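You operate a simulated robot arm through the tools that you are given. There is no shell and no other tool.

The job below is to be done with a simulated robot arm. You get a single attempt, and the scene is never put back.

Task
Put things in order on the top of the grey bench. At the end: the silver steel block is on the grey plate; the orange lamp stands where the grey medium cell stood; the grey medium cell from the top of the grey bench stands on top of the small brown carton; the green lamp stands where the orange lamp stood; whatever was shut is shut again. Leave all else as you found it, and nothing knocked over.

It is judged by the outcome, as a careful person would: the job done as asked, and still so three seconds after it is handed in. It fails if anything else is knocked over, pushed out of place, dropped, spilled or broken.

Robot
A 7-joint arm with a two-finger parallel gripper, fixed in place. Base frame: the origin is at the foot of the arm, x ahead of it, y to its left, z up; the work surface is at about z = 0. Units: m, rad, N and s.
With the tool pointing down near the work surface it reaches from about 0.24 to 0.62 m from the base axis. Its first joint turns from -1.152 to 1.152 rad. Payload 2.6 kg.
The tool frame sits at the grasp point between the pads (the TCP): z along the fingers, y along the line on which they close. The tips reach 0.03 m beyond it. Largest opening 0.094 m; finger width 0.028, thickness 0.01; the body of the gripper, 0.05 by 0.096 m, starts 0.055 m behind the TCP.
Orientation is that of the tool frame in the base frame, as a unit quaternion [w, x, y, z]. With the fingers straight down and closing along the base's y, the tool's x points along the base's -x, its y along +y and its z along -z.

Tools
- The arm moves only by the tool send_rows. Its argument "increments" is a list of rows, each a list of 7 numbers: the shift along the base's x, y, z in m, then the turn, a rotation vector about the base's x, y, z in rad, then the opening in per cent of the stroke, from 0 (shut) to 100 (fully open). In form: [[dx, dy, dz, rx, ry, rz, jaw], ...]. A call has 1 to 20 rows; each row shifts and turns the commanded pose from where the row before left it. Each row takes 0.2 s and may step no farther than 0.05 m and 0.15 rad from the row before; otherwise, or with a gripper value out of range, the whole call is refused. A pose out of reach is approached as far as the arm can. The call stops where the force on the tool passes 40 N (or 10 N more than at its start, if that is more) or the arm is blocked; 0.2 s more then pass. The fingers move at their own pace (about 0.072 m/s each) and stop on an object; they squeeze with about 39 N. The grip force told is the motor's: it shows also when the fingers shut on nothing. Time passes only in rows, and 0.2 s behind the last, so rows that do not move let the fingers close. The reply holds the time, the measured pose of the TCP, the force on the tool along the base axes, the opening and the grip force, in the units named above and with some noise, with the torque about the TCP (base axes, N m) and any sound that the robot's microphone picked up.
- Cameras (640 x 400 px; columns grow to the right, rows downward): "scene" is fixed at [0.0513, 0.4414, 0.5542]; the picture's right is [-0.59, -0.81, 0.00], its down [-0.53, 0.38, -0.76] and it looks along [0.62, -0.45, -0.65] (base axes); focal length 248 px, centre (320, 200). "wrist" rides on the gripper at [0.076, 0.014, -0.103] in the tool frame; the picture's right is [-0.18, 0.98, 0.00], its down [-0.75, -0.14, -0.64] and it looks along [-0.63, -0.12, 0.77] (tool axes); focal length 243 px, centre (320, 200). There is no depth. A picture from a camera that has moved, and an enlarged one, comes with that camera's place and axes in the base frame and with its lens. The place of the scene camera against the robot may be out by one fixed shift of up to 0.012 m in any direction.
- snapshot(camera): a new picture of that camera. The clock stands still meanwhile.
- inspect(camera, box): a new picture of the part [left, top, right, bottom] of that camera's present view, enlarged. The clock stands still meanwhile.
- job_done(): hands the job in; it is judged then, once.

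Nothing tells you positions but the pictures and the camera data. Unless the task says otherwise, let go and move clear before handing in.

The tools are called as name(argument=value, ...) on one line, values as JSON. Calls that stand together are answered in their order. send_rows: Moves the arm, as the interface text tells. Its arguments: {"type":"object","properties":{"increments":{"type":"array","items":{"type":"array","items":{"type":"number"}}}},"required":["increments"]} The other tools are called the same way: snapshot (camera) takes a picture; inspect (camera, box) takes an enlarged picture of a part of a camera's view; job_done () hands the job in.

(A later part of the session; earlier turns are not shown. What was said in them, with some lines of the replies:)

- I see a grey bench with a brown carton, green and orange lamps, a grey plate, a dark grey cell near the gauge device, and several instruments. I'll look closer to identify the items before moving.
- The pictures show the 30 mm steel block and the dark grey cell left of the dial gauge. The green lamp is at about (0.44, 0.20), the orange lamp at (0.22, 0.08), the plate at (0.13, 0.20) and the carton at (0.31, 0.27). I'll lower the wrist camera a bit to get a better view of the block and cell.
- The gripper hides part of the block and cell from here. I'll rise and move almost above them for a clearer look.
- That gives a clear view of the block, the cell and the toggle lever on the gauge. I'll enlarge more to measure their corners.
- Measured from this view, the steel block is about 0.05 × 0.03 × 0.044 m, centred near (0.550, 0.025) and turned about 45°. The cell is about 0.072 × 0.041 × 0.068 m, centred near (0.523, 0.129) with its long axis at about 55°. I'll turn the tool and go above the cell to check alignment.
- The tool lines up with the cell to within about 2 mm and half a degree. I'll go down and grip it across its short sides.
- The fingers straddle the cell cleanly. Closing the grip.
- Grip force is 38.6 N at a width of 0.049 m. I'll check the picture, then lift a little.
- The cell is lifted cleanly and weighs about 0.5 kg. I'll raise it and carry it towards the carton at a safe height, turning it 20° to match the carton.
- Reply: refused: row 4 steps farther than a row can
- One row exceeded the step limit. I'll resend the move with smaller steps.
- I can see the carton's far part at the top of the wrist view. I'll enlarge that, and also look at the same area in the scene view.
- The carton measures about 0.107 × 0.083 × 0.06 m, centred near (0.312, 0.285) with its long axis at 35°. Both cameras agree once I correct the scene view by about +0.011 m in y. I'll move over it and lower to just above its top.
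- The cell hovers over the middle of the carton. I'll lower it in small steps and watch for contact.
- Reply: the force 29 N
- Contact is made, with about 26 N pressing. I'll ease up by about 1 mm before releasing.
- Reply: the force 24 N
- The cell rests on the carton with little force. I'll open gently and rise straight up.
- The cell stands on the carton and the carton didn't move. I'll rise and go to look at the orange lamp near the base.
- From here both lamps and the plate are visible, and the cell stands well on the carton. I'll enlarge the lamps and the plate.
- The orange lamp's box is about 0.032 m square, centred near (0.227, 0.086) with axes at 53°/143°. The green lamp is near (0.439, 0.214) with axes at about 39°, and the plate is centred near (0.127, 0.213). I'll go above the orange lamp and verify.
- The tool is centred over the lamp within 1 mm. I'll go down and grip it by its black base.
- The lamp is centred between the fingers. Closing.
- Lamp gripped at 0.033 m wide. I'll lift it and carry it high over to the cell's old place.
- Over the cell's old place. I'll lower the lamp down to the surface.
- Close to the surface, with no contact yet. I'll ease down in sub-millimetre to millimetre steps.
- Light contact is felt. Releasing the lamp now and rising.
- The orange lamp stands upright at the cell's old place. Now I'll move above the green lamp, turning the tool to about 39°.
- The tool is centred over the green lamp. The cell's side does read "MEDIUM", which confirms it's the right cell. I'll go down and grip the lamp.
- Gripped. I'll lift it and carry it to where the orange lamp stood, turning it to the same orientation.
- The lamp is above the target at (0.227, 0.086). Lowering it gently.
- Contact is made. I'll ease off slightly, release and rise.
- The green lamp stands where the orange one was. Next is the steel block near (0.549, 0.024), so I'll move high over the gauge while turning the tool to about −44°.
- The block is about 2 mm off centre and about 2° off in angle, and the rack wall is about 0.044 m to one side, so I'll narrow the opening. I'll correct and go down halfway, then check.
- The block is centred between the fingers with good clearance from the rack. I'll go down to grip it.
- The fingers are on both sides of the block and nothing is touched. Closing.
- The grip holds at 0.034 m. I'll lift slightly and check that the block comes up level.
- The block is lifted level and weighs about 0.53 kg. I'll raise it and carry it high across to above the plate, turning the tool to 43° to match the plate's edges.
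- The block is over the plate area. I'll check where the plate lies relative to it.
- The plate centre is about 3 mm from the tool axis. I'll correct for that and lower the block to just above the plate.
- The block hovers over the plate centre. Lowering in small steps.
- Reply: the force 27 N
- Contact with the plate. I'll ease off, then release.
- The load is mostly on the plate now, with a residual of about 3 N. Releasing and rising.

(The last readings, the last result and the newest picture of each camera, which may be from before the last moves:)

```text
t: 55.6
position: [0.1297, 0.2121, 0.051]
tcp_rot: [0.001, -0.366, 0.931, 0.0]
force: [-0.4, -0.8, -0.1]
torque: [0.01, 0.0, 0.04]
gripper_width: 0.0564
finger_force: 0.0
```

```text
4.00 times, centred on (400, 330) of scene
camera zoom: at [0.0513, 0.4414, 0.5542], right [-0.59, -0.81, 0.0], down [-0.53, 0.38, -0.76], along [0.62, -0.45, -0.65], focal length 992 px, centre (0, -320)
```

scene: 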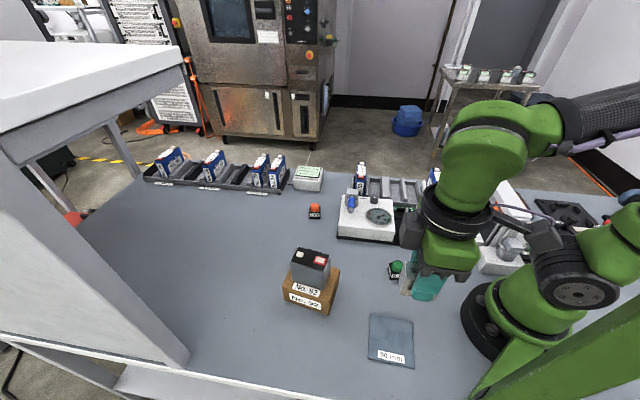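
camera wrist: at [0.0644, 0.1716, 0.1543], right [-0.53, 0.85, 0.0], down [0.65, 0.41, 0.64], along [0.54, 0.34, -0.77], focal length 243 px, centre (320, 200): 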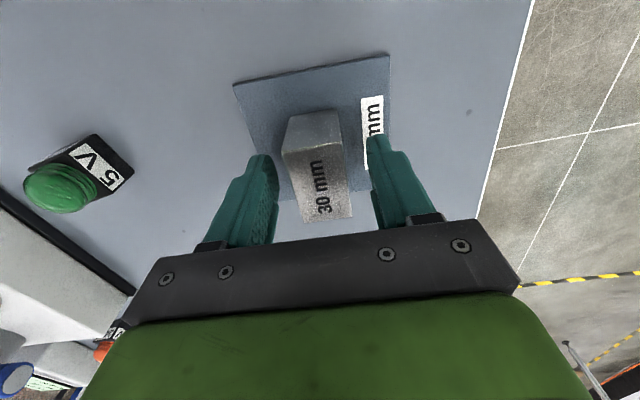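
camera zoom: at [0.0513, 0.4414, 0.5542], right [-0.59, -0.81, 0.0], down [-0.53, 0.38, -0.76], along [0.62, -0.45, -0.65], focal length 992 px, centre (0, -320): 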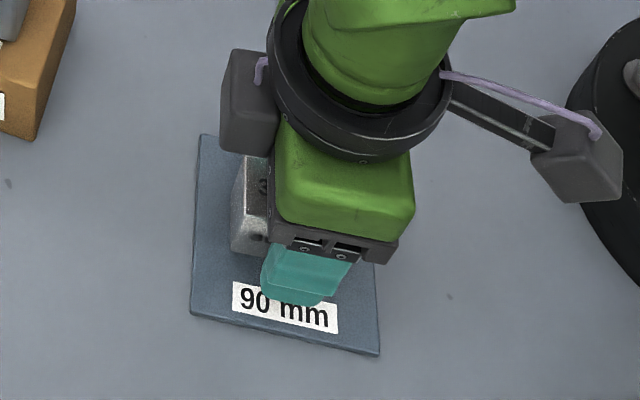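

Released cleanly, and the block stands on the plate. I'll rise straight up and move clear to a central high position for a final check.

send_rows(increments=[[0, 0, 0.02, 0, 0, 0, 60], [0, 0, 0.04, 0, 0, 0, 60], [0, 0, 0.045, 0, 0, 0, 60], [0, 0, 0.045, 0, 0, 0, 60], [0, 0, 0.045, 0, 0, 0, 60], [0.035, -0.02, 0.02, 0, 0, -0.1, 60], [0.035, -0.02, 0.02, 0, 0, -0.1, 60], [0.035, -0.02, 0, 0, 0, -0.1, 60], [0.035, -0.02, 0, 0, 0, -0.1, 60], [0.035, -0.02, 0, 0, 0, -0.1, 60], [0, 0, 0, 0, 0, 0, 60]])

snapshot(camera="scene")

snapshot(camera="wrist")

inspect(camera="scene", box=[340, 280, 460, 380])

inspect(camera="scene", box=[260, 150, 420, 250])

inspect(camera="scene", box=[260, 220, 420, 320])

```text
t: 58.0
position: [0.3062, 0.1118, 0.2872]
tcp_rot: [-0.001, -0.124, 0.992, 0.0]
force: [0.5, 0.7, -0.2]
torque: [0.02, -0.01, 0.02]
gripper_width: 0.0564
finger_force: 0.0
```

```text
taken
```

scene: 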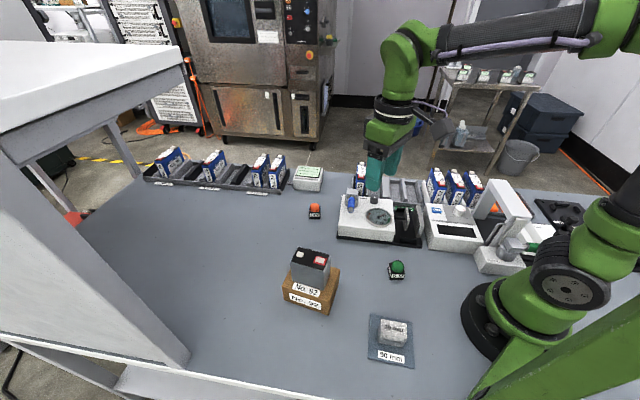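

```text
taken
camera wrist: at [0.2285, 0.1076, 0.3903], right [-0.06, 1.0, 0.0], down [0.77, 0.05, 0.64], along [0.64, 0.04, -0.77], focal length 243 px, centre (320, 200)
```

wrist: 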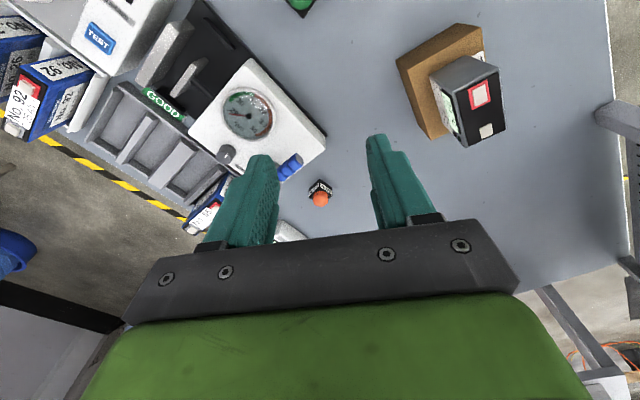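

```text
4.00 times, centred on (400, 330) of scene
camera zoom: at [0.0513, 0.4414, 0.5542], right [-0.59, -0.81, 0.0], down [-0.53, 0.38, -0.76], along [0.62, -0.45, -0.65], focal length 992 px, centre (0, -320)
```

zoom: 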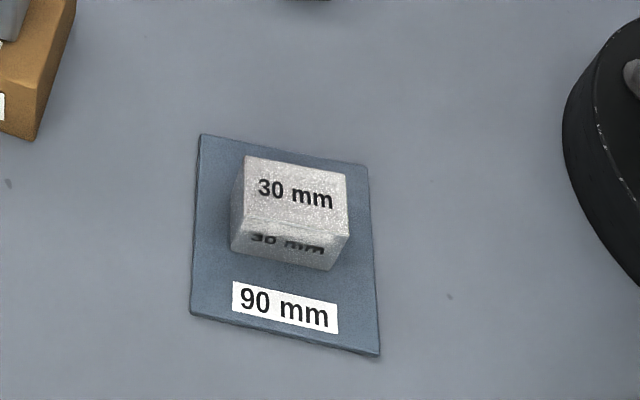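

```text
4.00 times, centred on (340, 200) of scene
camera zoom: at [0.0513, 0.4414, 0.5542], right [-0.59, -0.81, 0.0], down [-0.53, 0.38, -0.76], along [0.62, -0.45, -0.65], focal length 992 px, centre (240, 200)
```

zoom: 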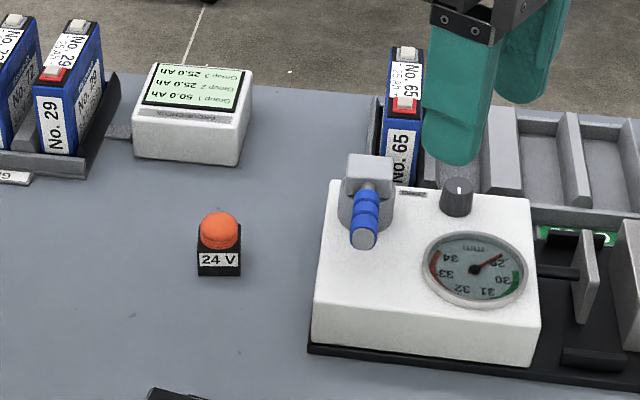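

```text
4.00 times, centred on (340, 270) of scene
camera zoom: at [0.0513, 0.4414, 0.5542], right [-0.59, -0.81, 0.0], down [-0.53, 0.38, -0.76], along [0.62, -0.45, -0.65], focal length 992 px, centre (240, -80)
```

zoom: 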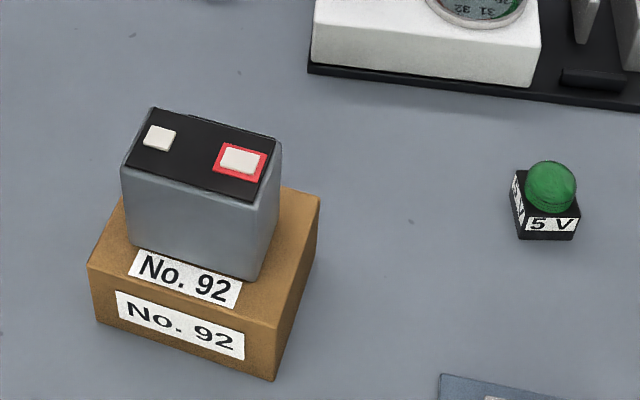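

The block sits on the plate and the orange lamp stands where the cell was. The green lamp stands exactly where the orange one was, and the medium cell stands on the carton. The carton, plate and instruments haven't moved, nothing was opened, and the gripper is empty and clear, so I'm handing the job in.

job_done()

```text
The job is handed in.
```

The job is handed in, and the last pictures showed every item where you asked for it:

- **Silver steel block:** it stands at about the centre of the grey plate.
- **Orange lamp:** it stands where the grey medium cell stood.
- **Grey medium cell:** it stands on top of the small brown carton.
- **Green lamp:** it stands where the orange lamp stood, facing the same way.

I opened nothing, so there was nothing to shut again. In those pictures nothing had been knocked over. The carton, the plate and the instruments nearby looked unmoved, and the gripper was empty and clear of everything.
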